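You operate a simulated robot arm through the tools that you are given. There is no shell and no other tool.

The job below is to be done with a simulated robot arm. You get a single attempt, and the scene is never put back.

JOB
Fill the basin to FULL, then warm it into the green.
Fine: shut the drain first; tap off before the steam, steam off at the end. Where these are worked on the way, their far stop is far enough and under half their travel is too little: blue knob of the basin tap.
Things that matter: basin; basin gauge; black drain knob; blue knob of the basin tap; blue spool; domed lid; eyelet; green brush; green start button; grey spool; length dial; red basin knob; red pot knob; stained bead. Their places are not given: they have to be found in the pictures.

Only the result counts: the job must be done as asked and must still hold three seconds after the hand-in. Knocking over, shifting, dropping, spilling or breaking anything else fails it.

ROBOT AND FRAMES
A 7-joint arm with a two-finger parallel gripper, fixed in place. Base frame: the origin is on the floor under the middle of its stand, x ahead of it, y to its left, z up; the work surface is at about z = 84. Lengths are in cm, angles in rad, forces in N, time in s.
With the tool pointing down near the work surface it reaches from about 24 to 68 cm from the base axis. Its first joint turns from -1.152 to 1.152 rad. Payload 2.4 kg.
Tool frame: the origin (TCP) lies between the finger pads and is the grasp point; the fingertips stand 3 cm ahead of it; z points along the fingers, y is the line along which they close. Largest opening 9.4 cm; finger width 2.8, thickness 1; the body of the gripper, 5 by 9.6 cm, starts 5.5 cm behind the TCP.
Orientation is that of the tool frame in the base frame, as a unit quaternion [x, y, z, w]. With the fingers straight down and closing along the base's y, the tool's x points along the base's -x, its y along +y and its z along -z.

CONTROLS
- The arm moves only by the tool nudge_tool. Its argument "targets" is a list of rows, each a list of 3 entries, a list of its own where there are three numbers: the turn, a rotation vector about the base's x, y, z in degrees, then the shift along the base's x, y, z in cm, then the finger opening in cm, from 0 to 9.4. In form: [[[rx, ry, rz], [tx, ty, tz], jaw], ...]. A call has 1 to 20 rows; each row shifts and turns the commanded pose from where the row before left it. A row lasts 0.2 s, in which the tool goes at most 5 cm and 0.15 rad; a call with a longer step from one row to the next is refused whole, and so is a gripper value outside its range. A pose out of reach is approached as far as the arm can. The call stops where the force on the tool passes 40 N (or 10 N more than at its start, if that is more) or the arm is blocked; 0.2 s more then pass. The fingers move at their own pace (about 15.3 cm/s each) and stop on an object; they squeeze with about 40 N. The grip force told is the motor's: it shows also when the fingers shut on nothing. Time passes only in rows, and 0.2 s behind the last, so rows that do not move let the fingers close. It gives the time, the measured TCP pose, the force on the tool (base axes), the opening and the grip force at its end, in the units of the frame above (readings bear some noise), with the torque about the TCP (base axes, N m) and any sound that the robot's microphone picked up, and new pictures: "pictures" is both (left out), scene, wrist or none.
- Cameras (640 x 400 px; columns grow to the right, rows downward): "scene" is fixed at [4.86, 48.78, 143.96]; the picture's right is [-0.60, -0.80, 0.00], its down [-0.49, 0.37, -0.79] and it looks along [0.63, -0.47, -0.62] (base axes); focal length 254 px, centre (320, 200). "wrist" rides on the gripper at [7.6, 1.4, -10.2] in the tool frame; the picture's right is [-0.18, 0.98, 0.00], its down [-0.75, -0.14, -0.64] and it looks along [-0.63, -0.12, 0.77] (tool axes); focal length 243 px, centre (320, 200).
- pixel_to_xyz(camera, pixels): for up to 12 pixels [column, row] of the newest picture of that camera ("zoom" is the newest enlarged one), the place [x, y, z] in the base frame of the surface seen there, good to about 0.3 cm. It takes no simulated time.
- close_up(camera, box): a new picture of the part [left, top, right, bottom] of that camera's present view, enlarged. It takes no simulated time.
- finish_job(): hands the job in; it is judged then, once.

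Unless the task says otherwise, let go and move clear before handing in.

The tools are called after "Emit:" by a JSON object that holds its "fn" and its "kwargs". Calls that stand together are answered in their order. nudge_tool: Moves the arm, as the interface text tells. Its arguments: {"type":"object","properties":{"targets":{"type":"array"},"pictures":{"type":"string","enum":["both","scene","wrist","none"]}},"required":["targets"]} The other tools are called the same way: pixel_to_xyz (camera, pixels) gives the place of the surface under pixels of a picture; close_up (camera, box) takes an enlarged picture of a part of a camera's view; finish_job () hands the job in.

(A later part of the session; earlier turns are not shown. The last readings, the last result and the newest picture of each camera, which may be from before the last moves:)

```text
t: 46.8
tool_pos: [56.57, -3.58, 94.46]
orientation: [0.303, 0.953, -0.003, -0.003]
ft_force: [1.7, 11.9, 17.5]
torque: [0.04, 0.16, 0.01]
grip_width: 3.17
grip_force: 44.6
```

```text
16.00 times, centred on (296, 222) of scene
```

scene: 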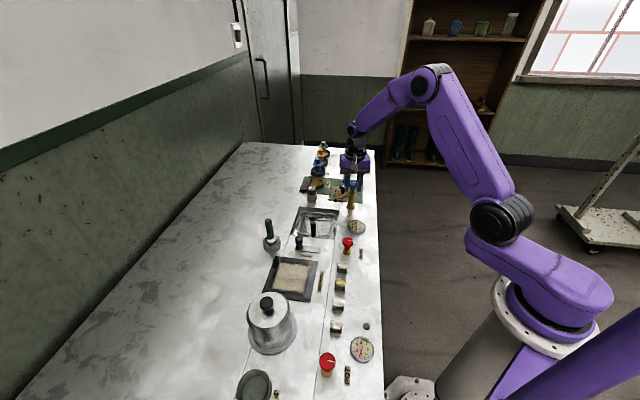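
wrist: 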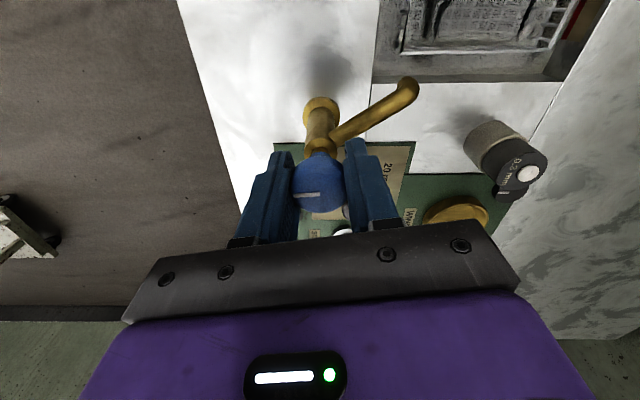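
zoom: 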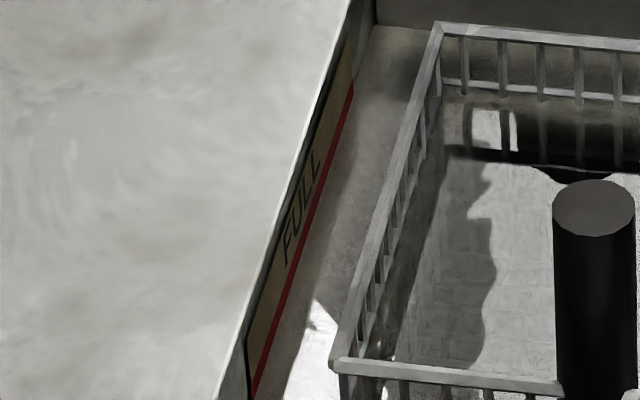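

Level is about 81.63, within the red line. Now I'll turn the tap fully off, watching for the stop torque.

Emit:
{"fn": "nudge_tool", "kwargs": {"targets": [[[0, 0, -5], [0, 0, 0], 2], [[0, 0, -4], [0, 0, 0], 2], [[0, 0, -3], [0, 0, 0], 2], [[0, 0, -2], [0, 0, 0], 2], [[0, 0, 0], [0, 0, 0], 2]]}}

Emit:
{"fn": "close_up", "kwargs": {"camera": "wrist", "box": [240, 80, 410, 250]}}

Emit:
{"fn": "close_up", "kwargs": {"camera": "scene", "box": [284, 190, 384, 250]}}

```text
t: 48.0
tool_pos: [56.45, -3.54, 94.29]
orientation: [0.416, 0.909, -0.004, -0.002]
ft_force: [7.9, 13.0, 5.7]
torque: [-0.6, -0.22, 0.44]
grip_width: 3.17
grip_force: 44.8
```

scene: 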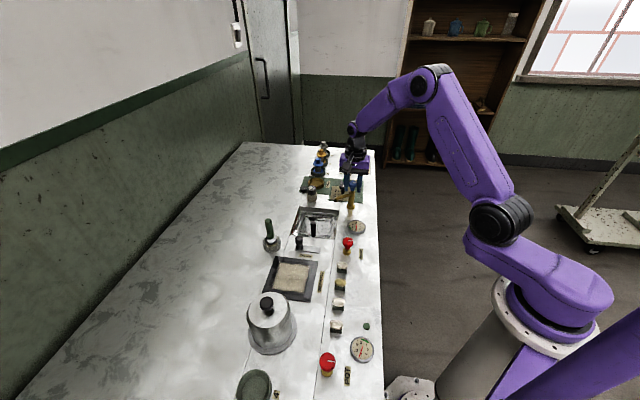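
wrist: 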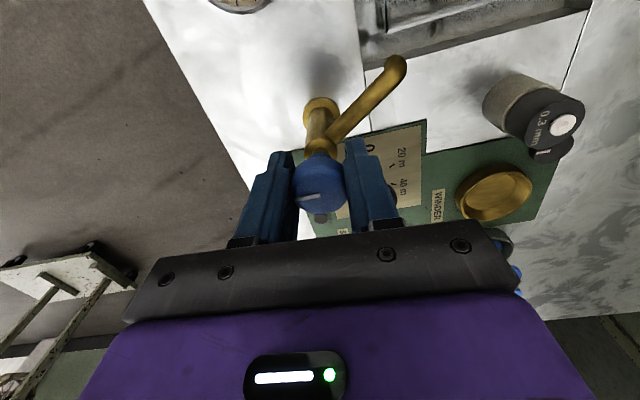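

```text
2.35 times, centred on (325, 165) of wrist
```

zoom: 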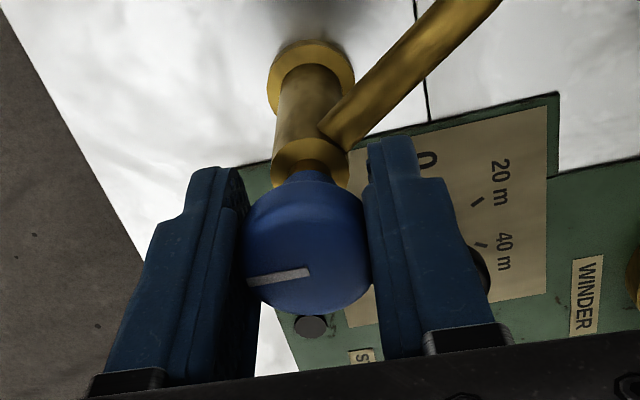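

```text
6.40 times, centred on (334, 220) of scene
```

zoom: 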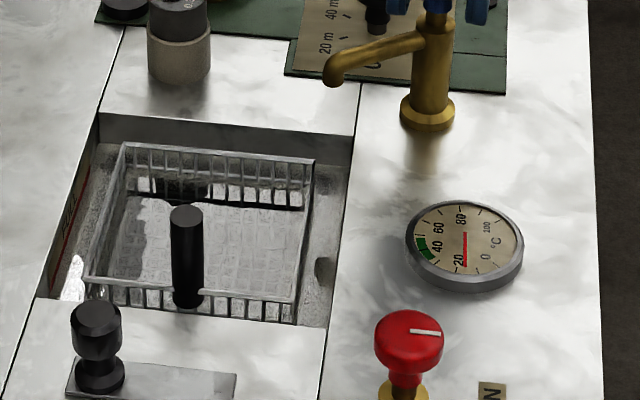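

Torque +0.44 N·m at the off stop and no stream from the spout, so the tap is shut. I'll release, rise, and go over the red basin knob around (41,12).

Emit:
{"fn": "nudge_tool", "kwargs": {"targets": [[[0, 0, 0], [0, 0, 0], 5.5], [[0, 0, 0], [0, 0, 0], 5.5], [[0, 0, 0], [0, 0, 3], 5.5], [[0, 0, 0], [0, 0, 4], 5.5], [[0, 0, 0], [-2.5, 2.5, 3], 5.5], [[0, 0, 0], [-3.2, 3.2, 0], 5.5], [[0, 0, 0], [-3.2, 3.2, 0], 5.5], [[0, 0, 0], [-3.2, 3.2, 0], 5.5], [[0, 0, 0], [-3.2, 3.3, 0], 5.5], [[0, 0, 0], [0, 0, 0], 5.5]]}}

Emit:
{"fn": "close_up", "kwargs": {"camera": "scene", "box": [284, 170, 384, 260]}}

Emit:
{"fn": "close_up", "kwargs": {"camera": "wrist", "box": [240, 20, 420, 200]}}

```text
t: 50.2
tool_pos: [41.09, 11.78, 104.23]
orientation: [0.415, 0.91, -0.003, -0.004]
ft_force: [1.0, 0.5, 0.5]
torque: [-0.01, -0.03, 0.02]
grip_width: 5.51
grip_force: 0.0
```

scene: 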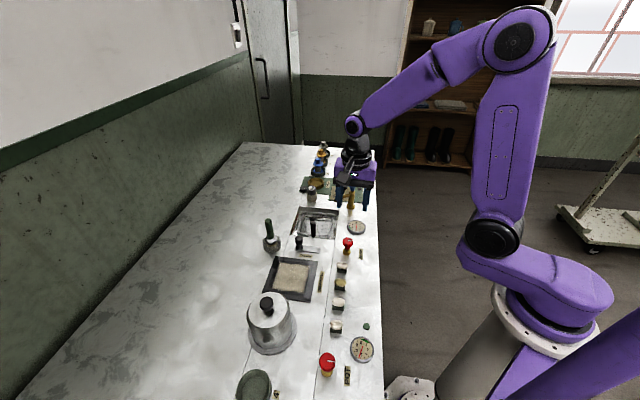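
wrist: 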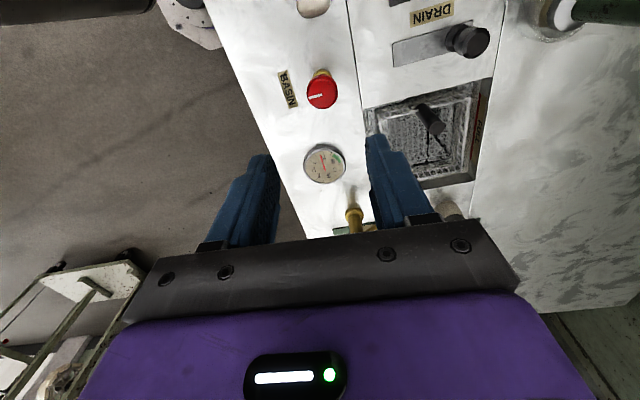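

```text
4.44 times, centred on (334, 215) of scene
```

zoom: 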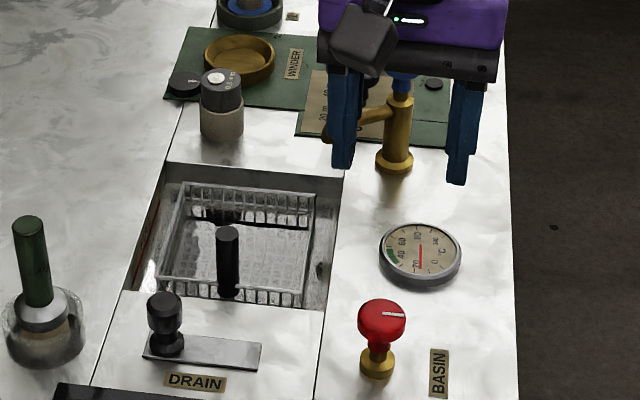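

```text
2.22 times, centred on (330, 110) of wrist
```

zoom: 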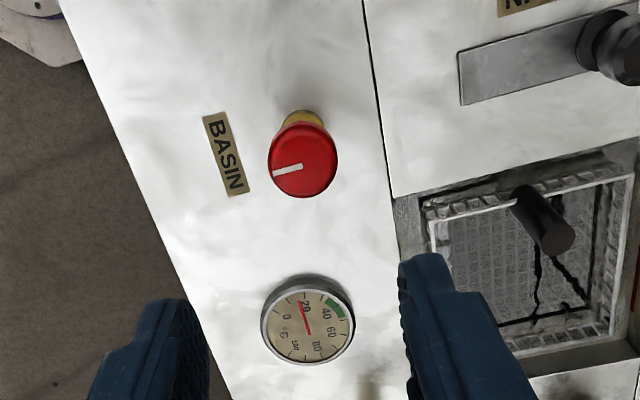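

The tap is free and off. The red knob is at wrist (322,92); I'll measure its rim and re-check the water level.

Emit:
{"fn": "pixel_to_xyz", "kwargs": {"camera": "wrist", "pixels": [[308, 93], [336, 91], [322, 80], [322, 105], [322, 93], [312, 84], [332, 102], [312, 102], [332, 82], [420, 130], [400, 120], [450, 140]]}}

Emit:
{"fn": "pixel_to_xyz", "kwargs": {"camera": "scene", "pixels": [[322, 226], [305, 227], [318, 230], [326, 229], [298, 224], [322, 224], [308, 228], [320, 228], [348, 240], [348, 244], [348, 248], [346, 252]]}}

Emit:
{"fn": "close_up", "kwargs": {"camera": "scene", "box": [292, 214, 300, 230]}}

```text
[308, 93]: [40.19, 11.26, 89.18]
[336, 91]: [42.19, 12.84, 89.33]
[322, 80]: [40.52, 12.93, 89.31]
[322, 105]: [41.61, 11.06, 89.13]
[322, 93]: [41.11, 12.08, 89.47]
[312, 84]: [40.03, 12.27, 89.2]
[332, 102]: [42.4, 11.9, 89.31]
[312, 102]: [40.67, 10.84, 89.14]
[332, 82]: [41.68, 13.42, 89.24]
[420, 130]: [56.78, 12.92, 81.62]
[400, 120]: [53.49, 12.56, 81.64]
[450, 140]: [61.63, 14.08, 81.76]
```

```text
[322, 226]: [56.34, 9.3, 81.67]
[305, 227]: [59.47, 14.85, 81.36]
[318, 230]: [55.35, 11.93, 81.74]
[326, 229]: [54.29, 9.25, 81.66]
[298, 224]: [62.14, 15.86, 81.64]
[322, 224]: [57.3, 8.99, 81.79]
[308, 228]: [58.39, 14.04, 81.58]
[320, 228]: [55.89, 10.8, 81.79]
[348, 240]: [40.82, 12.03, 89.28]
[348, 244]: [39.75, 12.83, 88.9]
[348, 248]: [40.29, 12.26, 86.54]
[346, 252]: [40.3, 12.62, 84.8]
```

```text
16.00 times, centred on (296, 222) of scene
```

zoom: 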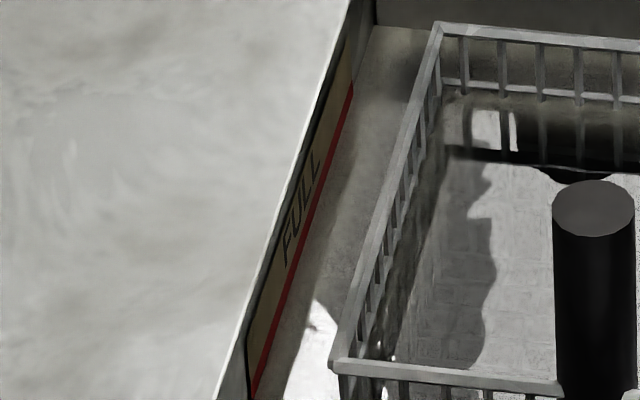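

The level holds at 81.65 in the red line. The red knob's centre is (41.16,12.07), top z 89.4; I'll descend around it to z≈88.6.

Emit:
{"fn": "nudge_tool", "kwargs": {"targets": [[[0, 0, 0], [0.07, 0.29, -3.2], 5.5], [[0, 0, 0], [0, 0, -3.2], 5.5], [[0, 0, 0], [0, 0, -3.2], 5.5], [[0, 0, 0], [0, 0, -3.2], 5.5], [[0, 0, 0], [0, 0, -2.8], 5.5], [[0, 0, 0], [0, 0, 0], 5.5]]}}

Emit:
{"fn": "close_up", "kwargs": {"camera": "wrist", "box": [240, 80, 410, 250]}}

```text
t: 51.6
tool_pos: [41.26, 12.12, 88.71]
orientation: [0.416, 0.909, -0.003, -0.003]
ft_force: [0.2, -0.7, -0.2]
torque: [0.0, 0.01, 0.02]
grip_width: 5.5
grip_force: 0.1
```

scene: 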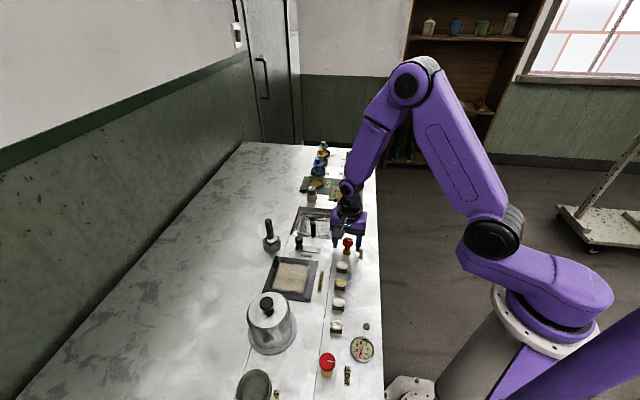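
wrist: 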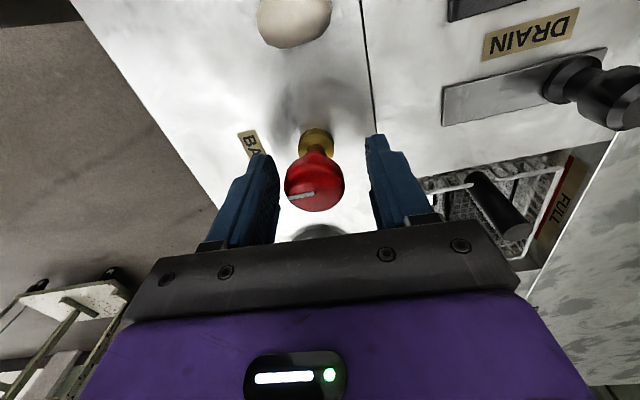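

```text
2.35 times, centred on (325, 165) of wrist
```

zoom: 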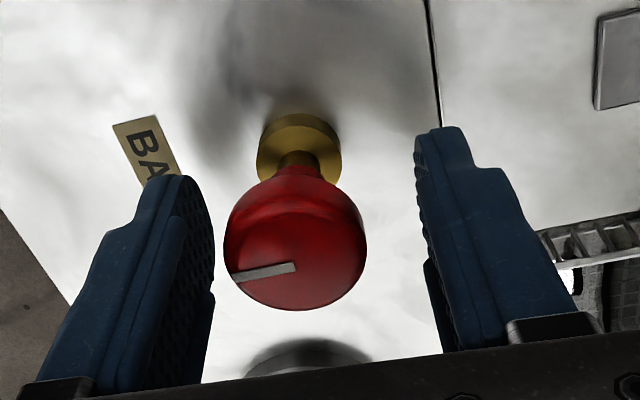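

The knob is about 0.35 cm left of the finger midline, so I'll shift the tool by that and close on it.

Emit:
{"fn": "nudge_tool", "kwargs": {"targets": [[[0, 0, 0], [-0.24, -0.21, 0], 5.5], [[0, 0, 0], [0, 0, 0], 4.2], [[0, 0, 0], [0, 0, 0], 2], [[0, 0, 0], [0, 0, 0], 2]], "pictures": "wrist"}}

Emit:
{"fn": "close_up", "kwargs": {"camera": "wrist", "box": [240, 80, 410, 250]}}

```text
t: 52.6
tool_pos: [41.05, 11.99, 88.75]
orientation: [0.415, 0.91, -0.003, -0.005]
ft_force: [4.3, 2.2, -7.8]
torque: [-0.72, -0.04, 0.02]
grip_width: 3.17
grip_force: 45.0
```

wrist: 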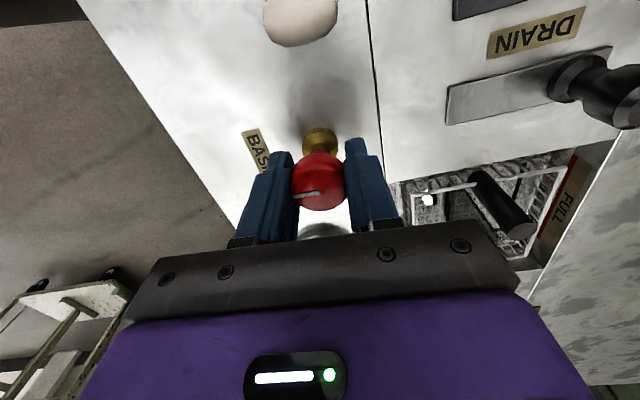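

```text
2.35 times, centred on (325, 165) of wrist
```

zoom: 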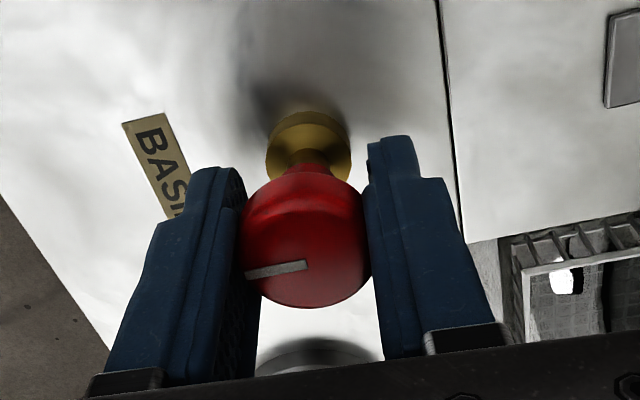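

The red knob is gripped (3.17 cm). I'll test a small counter-clockwise twist.

Emit:
{"fn": "nudge_tool", "kwargs": {"targets": [[[0, 0, 4], [0, 0, 0], 2], [[0, 0, 4], [0, 0, 0], 2], [[0, 0, 4], [0, 0, 0], 2], [[0, 0, 0], [0, 0, 0], 2]]}}

Emit:
{"fn": "close_up", "kwargs": {"camera": "wrist", "box": [240, 80, 410, 250]}}

Emit:
{"fn": "close_up", "kwargs": {"camera": "scene", "box": [290, 200, 380, 260]}}

```text
t: 53.6
tool_pos: [41.12, 12.0, 88.65]
orientation: [0.318, 0.948, -0.005, -0.002]
ft_force: [10.2, 5.4, -15.3]
torque: [-0.03, 0.63, -0.04]
grip_width: 3.15
grip_force: 45.0
```

scene: 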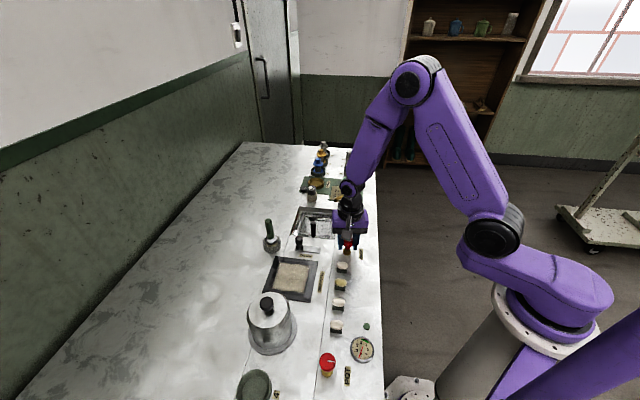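
wrist: 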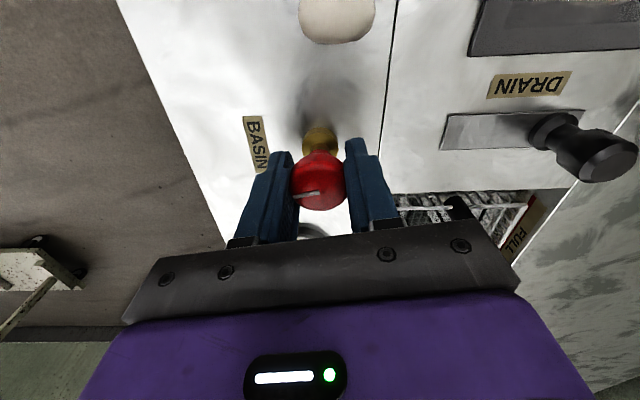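

```text
2.35 times, centred on (325, 165) of wrist
```

zoom: 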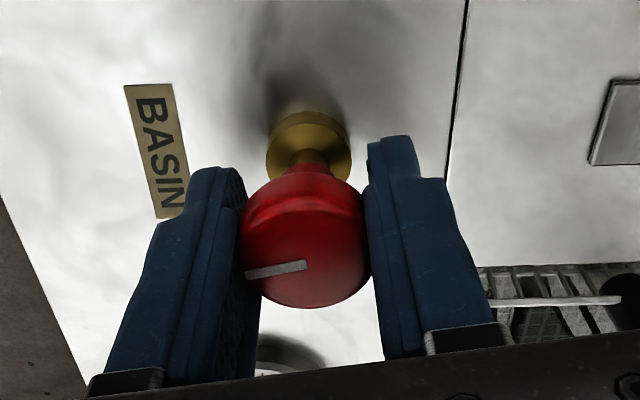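

```text
6.67 times, centred on (335, 230) of scene
```

zoom: 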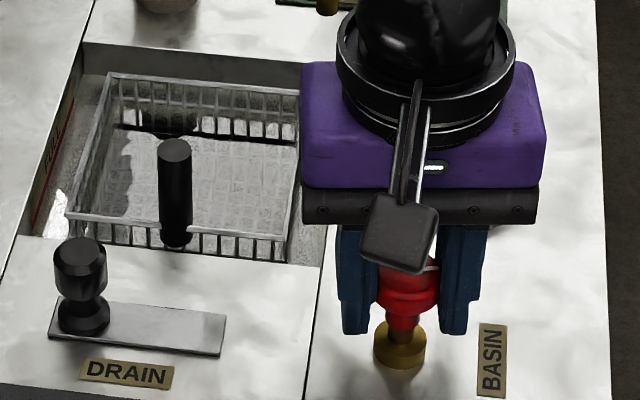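

It turns freely counter-clockwise. I'll turn on by another 48° and look for the gauge in the wrist view.

Emit:
{"fn": "nudge_tool", "kwargs": {"targets": [[[0, 0, 8], [0, 0, 0], 2], [[0, 0, 8], [0, 0, 0], 2], [[0, 0, 8], [0, 0, 0], 2], [[0, 0, 8], [0, 0, 0], 2], [[0, 0, 8], [0, 0, 0], 2], [[0, 0, 8], [0, 0, 0], 2]]}}

Emit:
{"fn": "close_up", "kwargs": {"camera": "scene", "box": [290, 200, 380, 260]}}

```text
t: 55.0
tool_pos: [41.16, 12.13, 88.64]
orientation: [-0.098, 0.995, -0.005, 0.0]
ft_force: [14.4, 19.9, -23.7]
torque: [-0.36, 0.4, -0.03]
grip_width: 3.14
grip_force: 44.9
```

scene: 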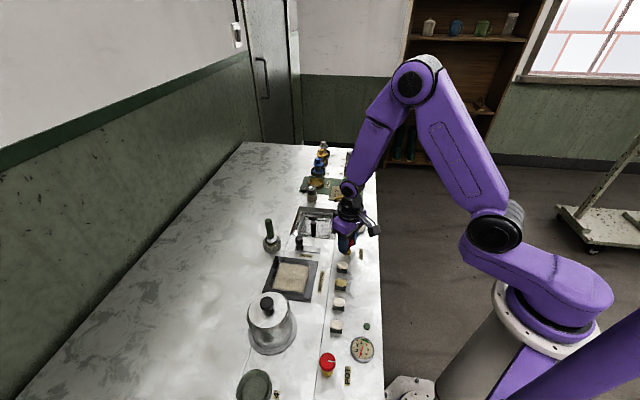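
wrist: 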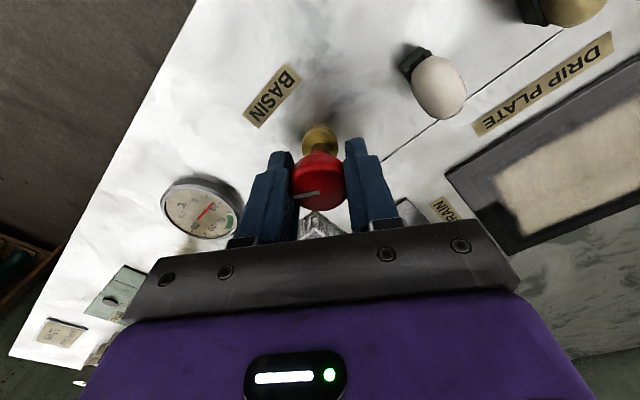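

```text
6.67 times, centred on (335, 230) of scene
```

zoom: 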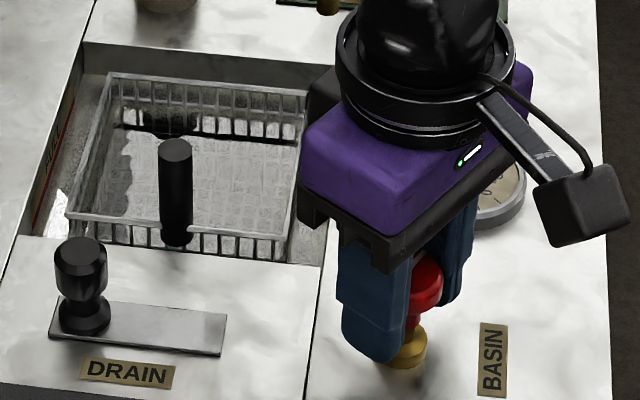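

The gauge is now visible in the wrist view at (203,208). I'll zoom on it; there's some side load on the tool, which I'll ease.

Emit:
{"fn": "close_up", "kwargs": {"camera": "wrist", "box": [155, 170, 255, 245]}}

Emit:
{"fn": "nudge_tool", "kwargs": {"targets": [[[0, 0, 0], [0.1, 0.14, -0.12], 2], [[0, 0, 4], [0, 0, 0], 2], [[0, 0, 4], [0, 0, 0], 2]], "pictures": "wrist"}}

Emit:
{"fn": "close_up", "kwargs": {"camera": "wrist", "box": [155, 150, 255, 245]}}

```text
5.33 times, centred on (205, 208) of wrist
```

zoom: 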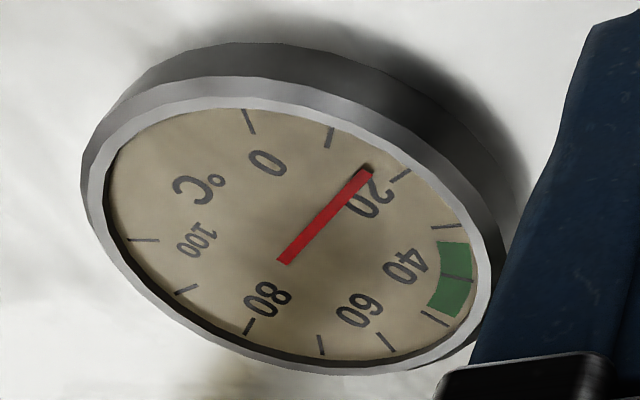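

```text
t: 55.8
tool_pos: [41.17, 12.06, 88.65]
orientation: [-0.165, 0.986, -0.005, 0.0]
ft_force: [-0.2, 7.9, 25.6]
torque: [-0.17, -0.18, 0.0]
grip_width: 3.15
grip_force: 44.9
```

wrist: 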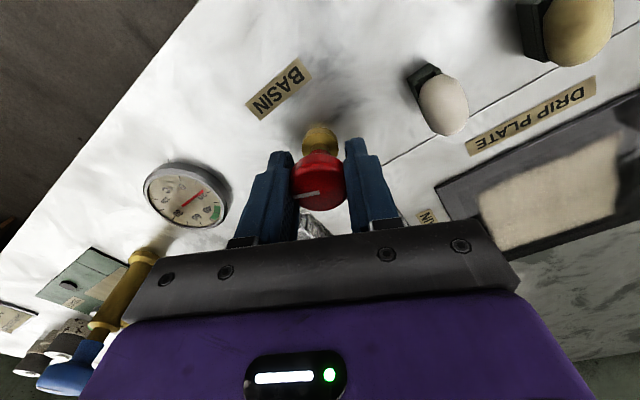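

```text
4.21 times, centred on (205, 198) of wrist
```

zoom: 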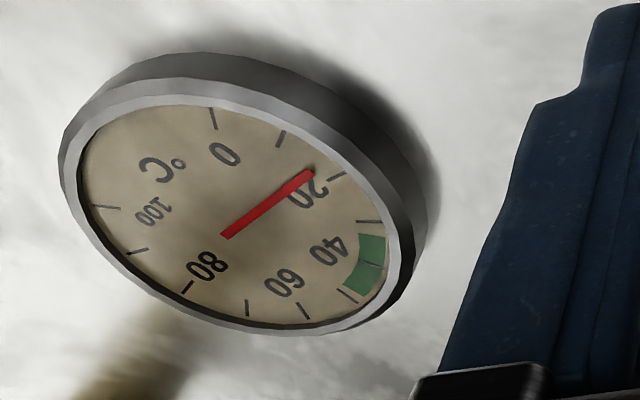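

Needle still about 20. I'll continue opening toward the far stop with a slight upward ease.

Emit:
{"fn": "nudge_tool", "kwargs": {"targets": [[[0, 0, 8], [0, 0.04, 0.06], 2], [[0, 0, 8], [0, 0, 0], 2], [[0, 0, 6], [0, 0, 0], 2], [[0, 0, 0], [0, 0, 0], 2]]}}

Emit:
{"fn": "close_up", "kwargs": {"camera": "wrist", "box": [100, 110, 260, 230]}}

Emit:
{"fn": "close_up", "kwargs": {"camera": "scene", "box": [290, 200, 380, 260]}}

```text
t: 56.8
tool_pos: [41.19, 12.07, 88.75]
orientation: [-0.35, 0.937, -0.005, 0.0]
ft_force: [0.2, 7.2, 15.0]
torque: [0.23, -0.64, -0.26]
grip_width: 3.15
grip_force: 45.0
```

scene: 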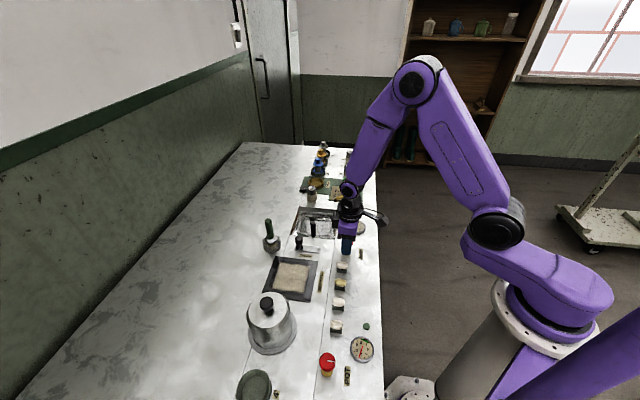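
wrist: 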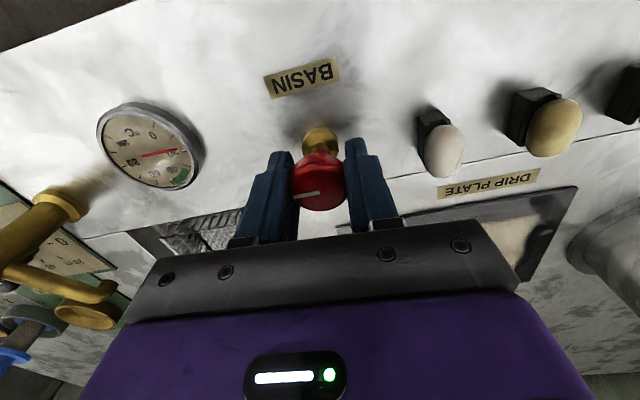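

```text
3.33 times, centred on (180, 170) of wrist
```

zoom: 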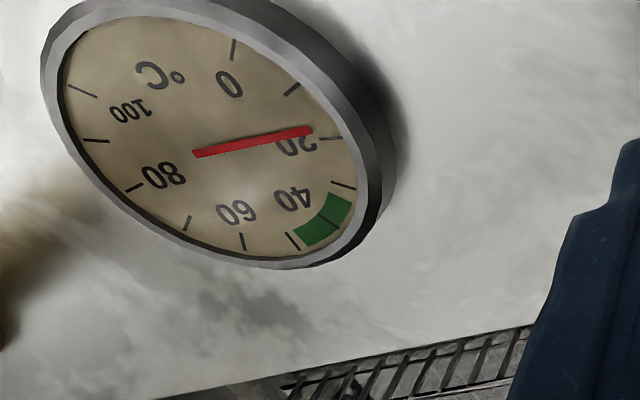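

```text
6.67 times, centred on (335, 230) of scene
```

zoom: 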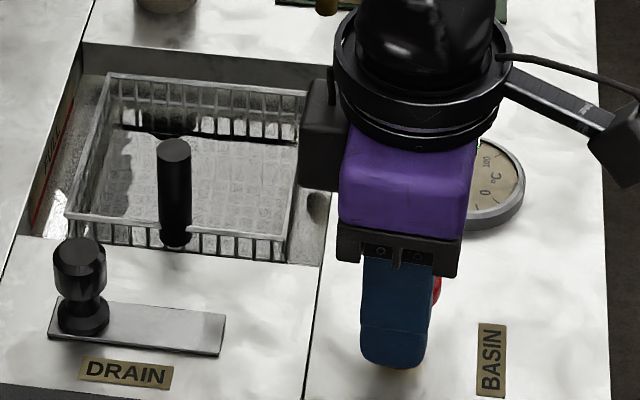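

Torque of −0.26 N·m at 90° says the steam knob is at its far stop. I'll ease 2° and wait about 2 s to see how fast the needle climbs.

Emit:
{"fn": "nudge_tool", "kwargs": {"targets": [[[0, 0, -2], [0, 0, 0], 2], [[0, 0, 0], [0, 0, 0], 2], [[0, 0, 0], [0, 0, 0], 2], [[0, 0, 0], [0, 0, 0], 2], [[0, 0, 0], [0, 0, 0], 2], [[0, 0, 0], [0, 0, 0], 2], [[0, 0, 0], [0, 0, 0], 2], [[0, 0, 0], [0, 0, 0], 2], [[0, 0, 0], [0, 0, 0], 2]], "pictures": "both"}}

Emit:
{"fn": "close_up", "kwargs": {"camera": "wrist", "box": [90, 90, 220, 200]}}

Emit:
{"fn": "close_up", "kwargs": {"camera": "scene", "box": [290, 200, 380, 260]}}

```text
t: 58.8
tool_pos: [41.2, 12.16, 88.79]
orientation: [-0.333, 0.943, -0.005, 0.0]
ft_force: [-1.7, 7.8, 15.7]
torque: [-0.22, -0.11, 0.0]
grip_width: 3.12
grip_force: 44.9
```

scene: 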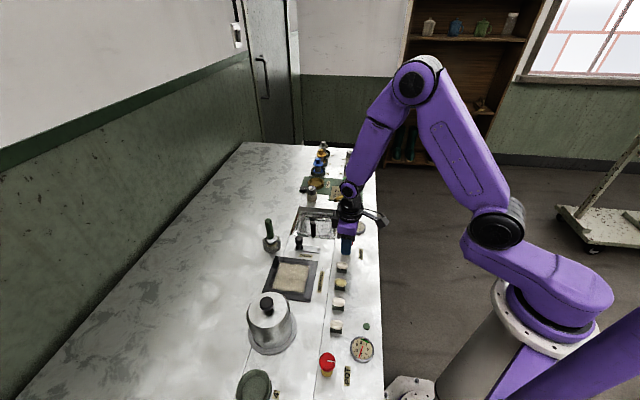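
wrist: 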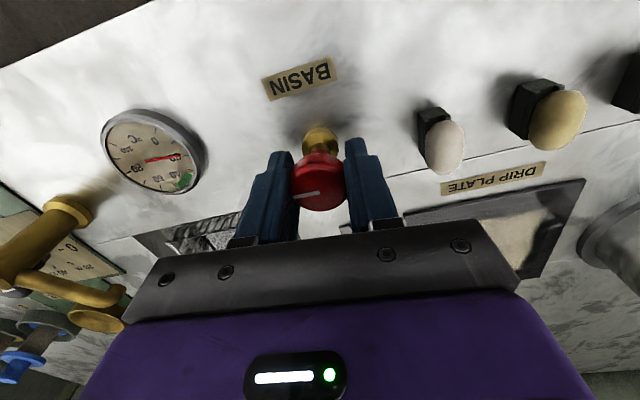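

```text
3.64 times, centred on (155, 145) of wrist
```

zoom: 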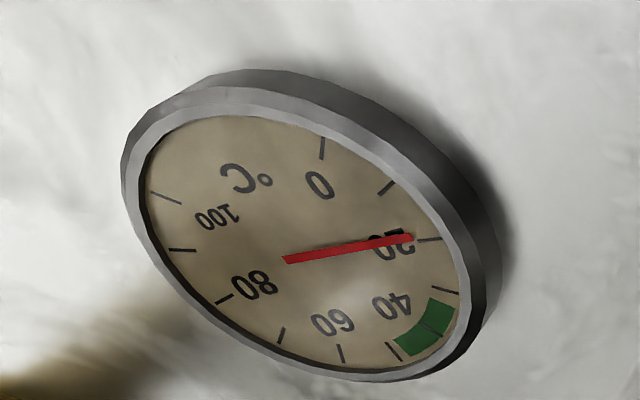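

```text
6.67 times, centred on (335, 230) of scene
```

zoom: 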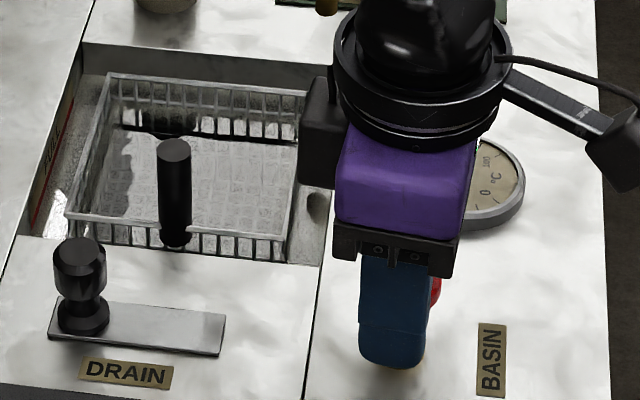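

The needle has risen slightly (by about 1–2 °C). I'll wait 3 s more and compare.

Emit:
{"fn": "nudge_tool", "kwargs": {"targets": [[[0, 0, 0], [0, 0, 0], 2], [[0, 0, 0], [0, 0, 0], 2], [[0, 0, 0], [0, 0, 0], 2], [[0, 0, 0], [0, 0, 0], 2], [[0, 0, 0], [0, 0, 0], 2], [[0, 0, 0], [0, 0, 0], 2], [[0, 0, 0], [0, 0, 0], 2], [[0, 0, 0], [0, 0, 0], 2], [[0, 0, 0], [0, 0, 0], 2], [[0, 0, 0], [0, 0, 0], 2], [[0, 0, 0], [0, 0, 0], 2], [[0, 0, 0], [0, 0, 0], 2], [[0, 0, 0], [0, 0, 0], 2], [[0, 0, 0], [0, 0, 0], 2]], "pictures": "both"}}

Emit:
{"fn": "close_up", "kwargs": {"camera": "wrist", "box": [90, 90, 220, 200]}}

Emit:
{"fn": "close_up", "kwargs": {"camera": "wrist", "box": [240, 80, 410, 250]}}

```text
t: 61.8
tool_pos: [41.03, 12.09, 88.68]
orientation: [-0.334, 0.942, -0.004, 0.0]
ft_force: [-4.2, 7.5, 8.8]
torque: [-0.04, -0.18, 0.02]
grip_width: 3.15
grip_force: 44.6
```

scene: 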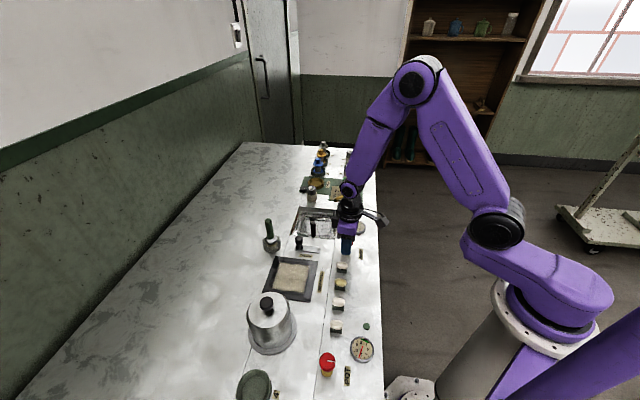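
wrist: 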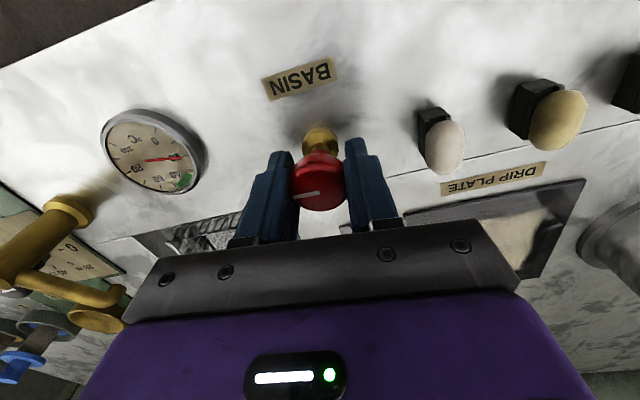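

```text
3.64 times, centred on (155, 145) of wrist
```

zoom: 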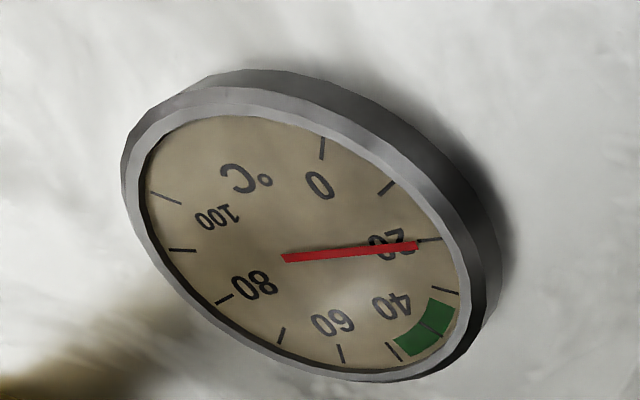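

```text
2.35 times, centred on (325, 165) of wrist
```

zoom: 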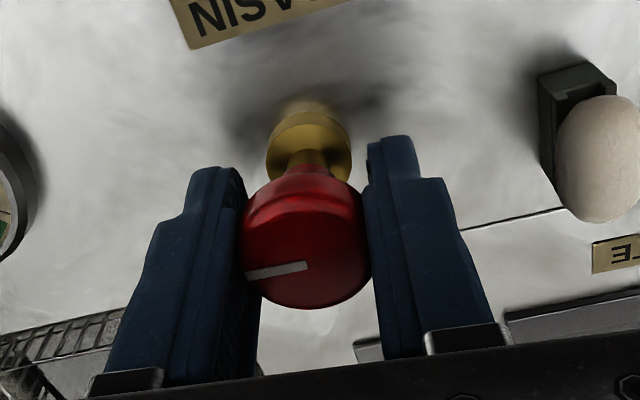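

The needle moved roughly 2.5 °C in 3 s (about 0.8 °C/s). I'll wait another 4.2 s while holding.

Emit:
{"fn": "nudge_tool", "kwargs": {"targets": [[[0, 0, 0], [0, 0, 0], 2], [[0, 0, 0], [0, 0, 0], 2], [[0, 0, 0], [0, 0, 0], 2], [[0, 0, 0], [0, 0, 0], 2], [[0, 0, 0], [0, 0, 0], 2], [[0, 0, 0], [0, 0, 0], 2], [[0, 0, 0], [0, 0, 0], 2], [[0, 0, 0], [0, 0, 0], 2], [[0, 0, 0], [0, 0, 0], 2], [[0, 0, 0], [0, 0, 0], 2], [[0, 0, 0], [0, 0, 0], 2], [[0, 0, 0], [0, 0, 0], 2], [[0, 0, 0], [0, 0, 0], 2], [[0, 0, 0], [0, 0, 0], 2], [[0, 0, 0], [0, 0, 0], 2], [[0, 0, 0], [0, 0, 0], 2], [[0, 0, 0], [0, 0, 0], 2], [[0, 0, 0], [0, 0, 0], 2], [[0, 0, 0], [0, 0, 0], 2], [[0, 0, 0], [0, 0, 0], 2]], "pictures": "both"}}

Emit:
{"fn": "close_up", "kwargs": {"camera": "wrist", "box": [90, 90, 220, 200]}}

Emit:
{"fn": "close_up", "kwargs": {"camera": "scene", "box": [290, 200, 380, 260]}}

```text
t: 66.0
tool_pos: [41.13, 12.09, 88.75]
orientation: [-0.333, 0.943, -0.005, -0.001]
ft_force: [-5.9, 7.3, 3.4]
torque: [0.0, -0.09, 0.0]
grip_width: 3.17
grip_force: 45.1
```

scene: 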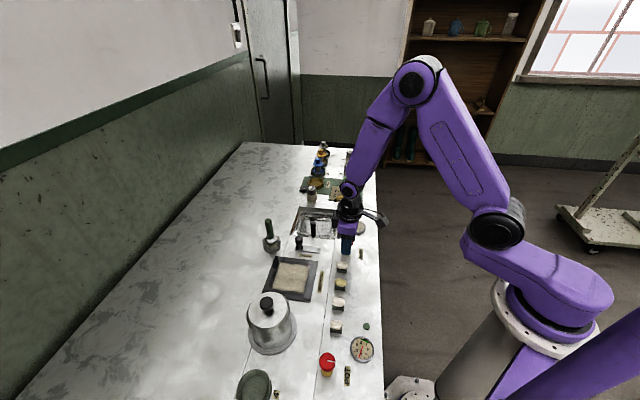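
wrist: 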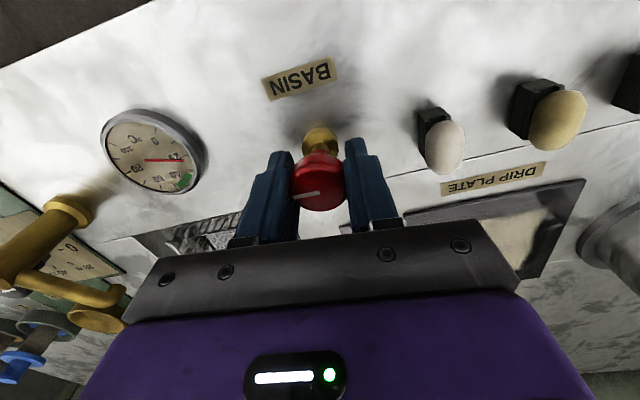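

```text
3.64 times, centred on (155, 145) of wrist
```

zoom: 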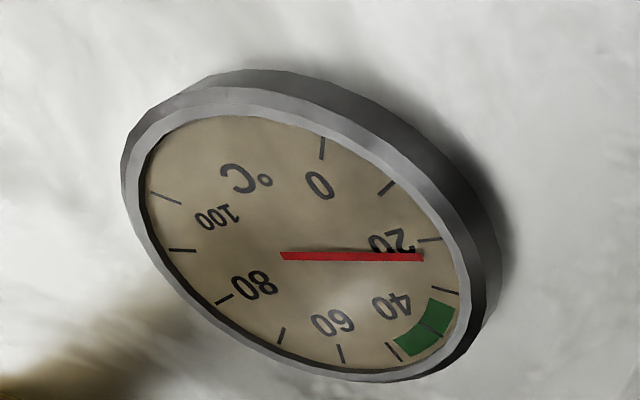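

```text
6.67 times, centred on (335, 230) of scene
```

zoom: 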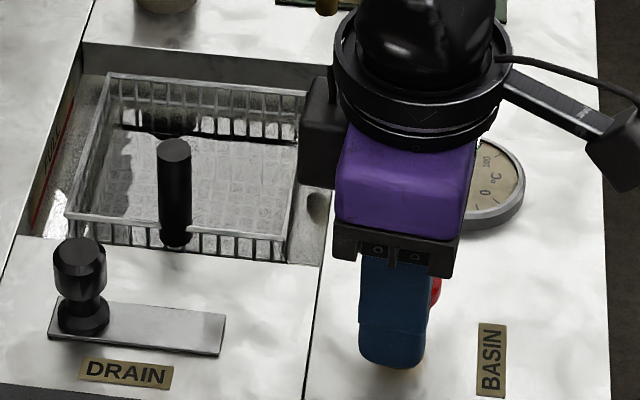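

Needle reads about 25–26 °C, rising ~0.75 °C/s. I'll wait two more spans, checking in between.

Emit:
{"fn": "nudge_tool", "kwargs": {"targets": [[[0, 0, 0], [0, 0, 0], 2], [[0, 0, 0], [0, 0, 0], 2], [[0, 0, 0], [0, 0, 0], 2], [[0, 0, 0], [0, 0, 0], 2], [[0, 0, 0], [0, 0, 0], 2], [[0, 0, 0], [0, 0, 0], 2], [[0, 0, 0], [0, 0, 0], 2], [[0, 0, 0], [0, 0, 0], 2], [[0, 0, 0], [0, 0, 0], 2], [[0, 0, 0], [0, 0, 0], 2], [[0, 0, 0], [0, 0, 0], 2], [[0, 0, 0], [0, 0, 0], 2], [[0, 0, 0], [0, 0, 0], 2], [[0, 0, 0], [0, 0, 0], 2], [[0, 0, 0], [0, 0, 0], 2], [[0, 0, 0], [0, 0, 0], 2], [[0, 0, 0], [0, 0, 0], 2], [[0, 0, 0], [0, 0, 0], 2], [[0, 0, 0], [0, 0, 0], 2], [[0, 0, 0], [0, 0, 0], 2]], "pictures": "wrist"}}

Emit:
{"fn": "close_up", "kwargs": {"camera": "wrist", "box": [90, 90, 220, 200]}}

```text
t: 70.2
tool_pos: [41.12, 12.02, 88.75]
orientation: [-0.332, 0.943, -0.005, 0.0]
ft_force: [-6.9, 6.7, 1.8]
torque: [0.01, -0.06, -0.01]
grip_width: 3.15
grip_force: 44.8
```

wrist: 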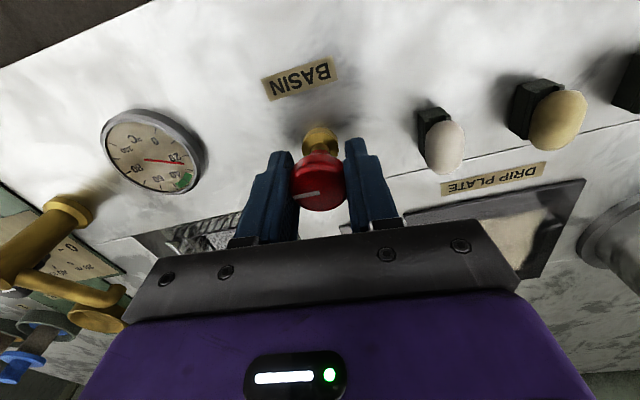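

```text
3.64 times, centred on (155, 145) of wrist
```

zoom: 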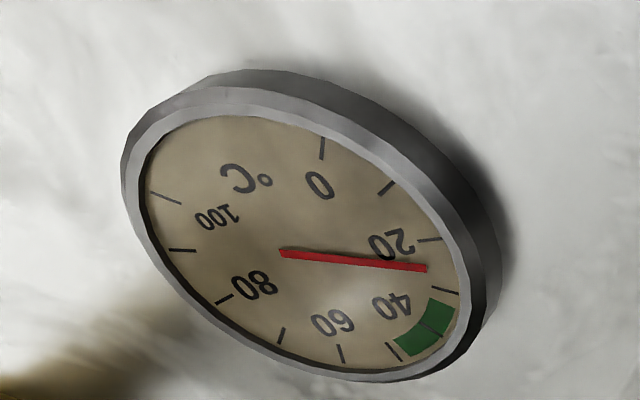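

Needle reads about 28 °C. Waiting further.

Emit:
{"fn": "nudge_tool", "kwargs": {"targets": [[[0, 0, 0], [0, 0, 0], 2], [[0, 0, 0], [0, 0, 0], 2], [[0, 0, 0], [0, 0, 0], 2], [[0, 0, 0], [0, 0, 0], 2], [[0, 0, 0], [0, 0, 0], 2], [[0, 0, 0], [0, 0, 0], 2], [[0, 0, 0], [0, 0, 0], 2], [[0, 0, 0], [0, 0, 0], 2], [[0, 0, 0], [0, 0, 0], 2], [[0, 0, 0], [0, 0, 0], 2], [[0, 0, 0], [0, 0, 0], 2], [[0, 0, 0], [0, 0, 0], 2], [[0, 0, 0], [0, 0, 0], 2], [[0, 0, 0], [0, 0, 0], 2], [[0, 0, 0], [0, 0, 0], 2], [[0, 0, 0], [0, 0, 0], 2], [[0, 0, 0], [0, 0, 0], 2], [[0, 0, 0], [0, 0, 0], 2], [[0, 0, 0], [0, 0, 0], 2], [[0, 0, 0], [0, 0, 0], 2]], "pictures": "wrist"}}

Emit:
{"fn": "close_up", "kwargs": {"camera": "wrist", "box": [90, 90, 220, 200]}}

```text
t: 74.4
tool_pos: [41.1, 12.13, 88.69]
orientation: [-0.332, 0.943, -0.005, -0.001]
ft_force: [-7.0, 7.2, 1.5]
torque: [0.01, -0.1, 0.0]
grip_width: 3.16
grip_force: 45.2
```

wrist: 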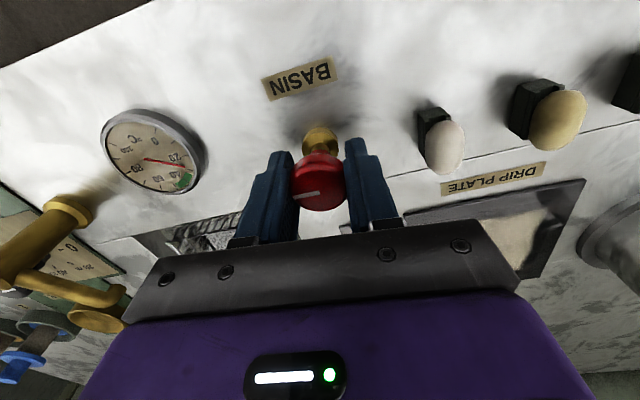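

```text
3.64 times, centred on (155, 145) of wrist
```

zoom: 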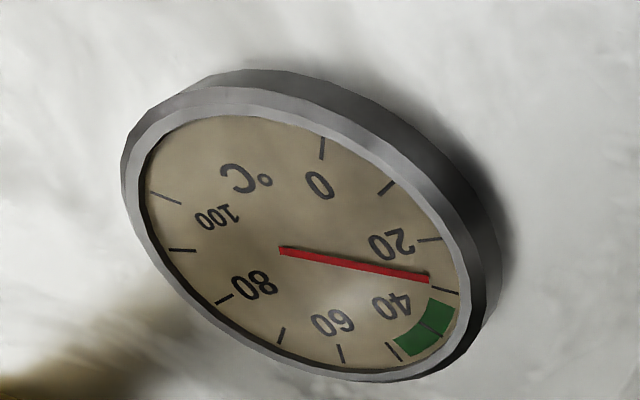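

Needle is at about 30–31 °C (near the 30 tick). Two more waits to reach the middle of the green.

Emit:
{"fn": "nudge_tool", "kwargs": {"targets": [[[0, 0, 0], [0, 0, 0], 2], [[0, 0, 0], [0, 0, 0], 2], [[0, 0, 0], [0, 0, 0], 2], [[0, 0, 0], [0, 0, 0], 2], [[0, 0, 0], [0, 0, 0], 2], [[0, 0, 0], [0, 0, 0], 2], [[0, 0, 0], [0, 0, 0], 2], [[0, 0, 0], [0, 0, 0], 2], [[0, 0, 0], [0, 0, 0], 2], [[0, 0, 0], [0, 0, 0], 2], [[0, 0, 0], [0, 0, 0], 2], [[0, 0, 0], [0, 0, 0], 2], [[0, 0, 0], [0, 0, 0], 2], [[0, 0, 0], [0, 0, 0], 2], [[0, 0, 0], [0, 0, 0], 2], [[0, 0, 0], [0, 0, 0], 2], [[0, 0, 0], [0, 0, 0], 2], [[0, 0, 0], [0, 0, 0], 2], [[0, 0, 0], [0, 0, 0], 2], [[0, 0, 0], [0, 0, 0], 2]], "pictures": "both"}}

Emit:
{"fn": "close_up", "kwargs": {"camera": "wrist", "box": [90, 90, 220, 200]}}

Emit:
{"fn": "close_up", "kwargs": {"camera": "scene", "box": [292, 214, 300, 230]}}

```text
t: 78.6
tool_pos: [41.08, 12.07, 88.7]
orientation: [-0.334, 0.943, -0.005, -0.001]
ft_force: [-7.1, 6.9, 2.5]
torque: [0.0, -0.09, -0.03]
grip_width: 3.13
grip_force: 44.6
```

scene: 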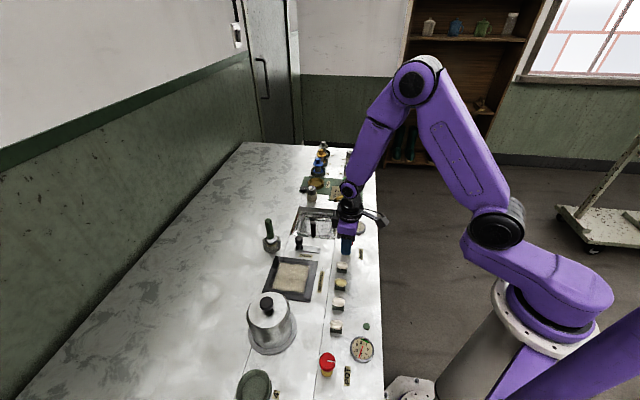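
wrist: 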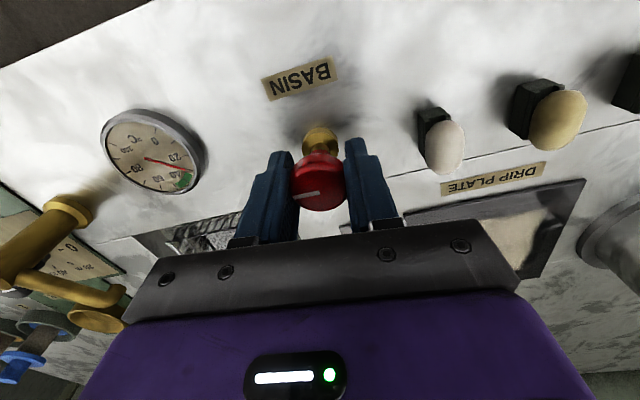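

```text
3.64 times, centred on (155, 145) of wrist
```

zoom: 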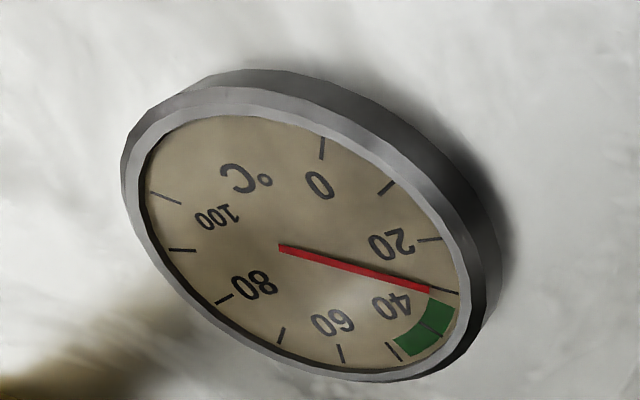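

```text
16.00 times, centred on (296, 222) of scene
```

zoom: 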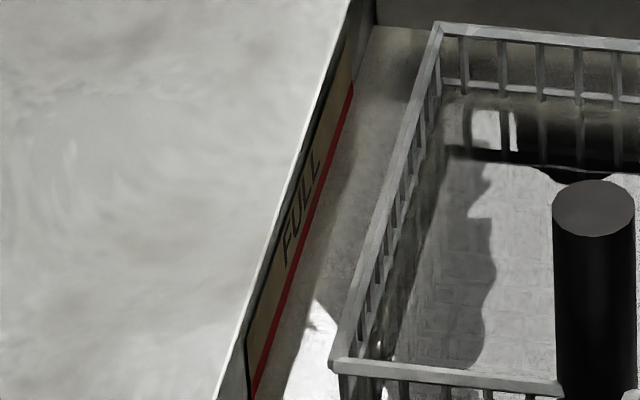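

The needle is just at the lower edge of the green (~33 °C) and the water stays on the line. Continuing to wait toward 40 °C.

Emit:
{"fn": "nudge_tool", "kwargs": {"targets": [[[0, 0, 0], [0, 0, 0], 2], [[0, 0, 0], [0, 0, 0], 2], [[0, 0, 0], [0, 0, 0], 2], [[0, 0, 0], [0, 0, 0], 2], [[0, 0, 0], [0, 0, 0], 2], [[0, 0, 0], [0, 0, 0], 2], [[0, 0, 0], [0, 0, 0], 2], [[0, 0, 0], [0, 0, 0], 2], [[0, 0, 0], [0, 0, 0], 2], [[0, 0, 0], [0, 0, 0], 2], [[0, 0, 0], [0, 0, 0], 2], [[0, 0, 0], [0, 0, 0], 2], [[0, 0, 0], [0, 0, 0], 2], [[0, 0, 0], [0, 0, 0], 2], [[0, 0, 0], [0, 0, 0], 2], [[0, 0, 0], [0, 0, 0], 2], [[0, 0, 0], [0, 0, 0], 2], [[0, 0, 0], [0, 0, 0], 2], [[0, 0, 0], [0, 0, 0], 2], [[0, 0, 0], [0, 0, 0], 2]], "pictures": "wrist"}}

Emit:
{"fn": "close_up", "kwargs": {"camera": "wrist", "box": [90, 90, 220, 200]}}

```text
t: 82.8
tool_pos: [41.1, 11.99, 88.5]
orientation: [-0.334, 0.943, -0.004, 0.0]
ft_force: [-6.8, 6.3, 1.5]
torque: [-0.03, -0.15, 0.01]
grip_width: 3.16
grip_force: 44.8
```

wrist: 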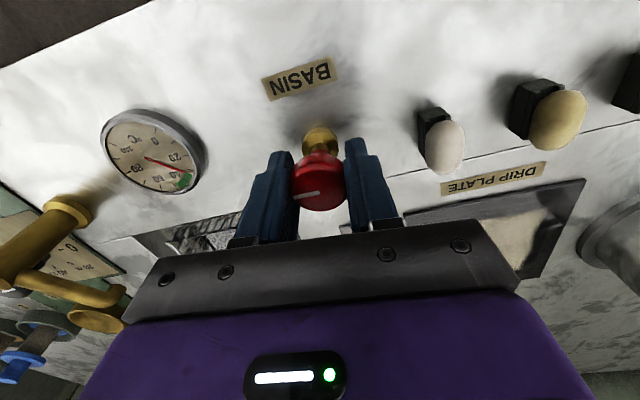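

```text
3.64 times, centred on (155, 145) of wrist
```

zoom: 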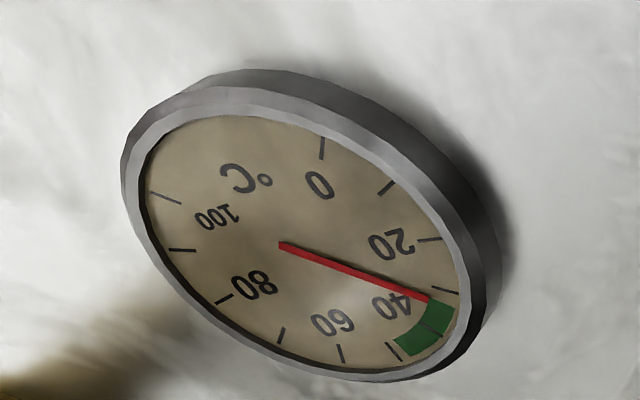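

Needle has just entered the green (~34 °C). Waiting two more spans.

Emit:
{"fn": "nudge_tool", "kwargs": {"targets": [[[0, 0, 0], [0, 0, 0], 2], [[0, 0, 0], [0, 0, 0], 2], [[0, 0, 0], [0, 0, 0], 2], [[0, 0, 0], [0, 0, 0], 2], [[0, 0, 0], [0, 0, 0], 2], [[0, 0, 0], [0, 0, 0], 2], [[0, 0, 0], [0, 0, 0], 2], [[0, 0, 0], [0, 0, 0], 2], [[0, 0, 0], [0, 0, 0], 2], [[0, 0, 0], [0, 0, 0], 2], [[0, 0, 0], [0, 0, 0], 2], [[0, 0, 0], [0, 0, 0], 2], [[0, 0, 0], [0, 0, 0], 2], [[0, 0, 0], [0, 0, 0], 2], [[0, 0, 0], [0, 0, 0], 2], [[0, 0, 0], [0, 0, 0], 2], [[0, 0, 0], [0, 0, 0], 2], [[0, 0, 0], [0, 0, 0], 2], [[0, 0, 0], [0, 0, 0], 2], [[0, 0, 0], [0, 0, 0], 2]], "pictures": "wrist"}}

Emit:
{"fn": "close_up", "kwargs": {"camera": "wrist", "box": [90, 90, 220, 200]}}

```text
t: 87.0
tool_pos: [41.04, 12.03, 88.72]
orientation: [-0.333, 0.943, -0.004, 0.0]
ft_force: [-6.0, 7.4, 1.7]
torque: [-0.05, -0.14, -0.01]
grip_width: 3.14
grip_force: 44.4
```

wrist: 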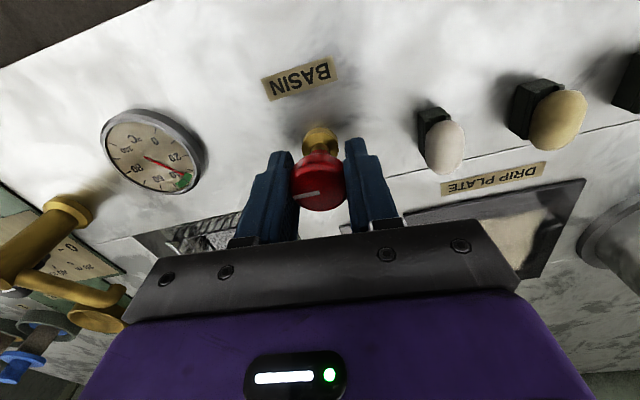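

```text
3.64 times, centred on (155, 145) of wrist
```

zoom: 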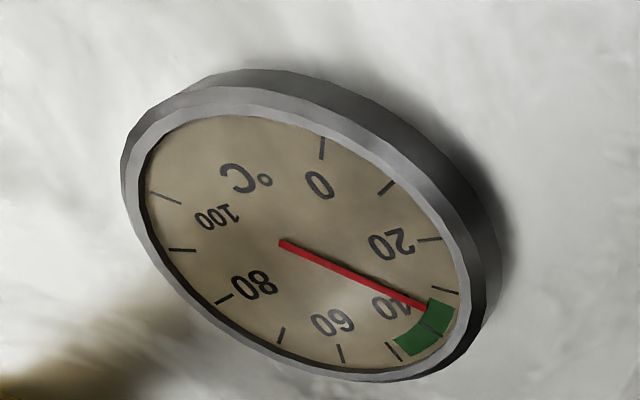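

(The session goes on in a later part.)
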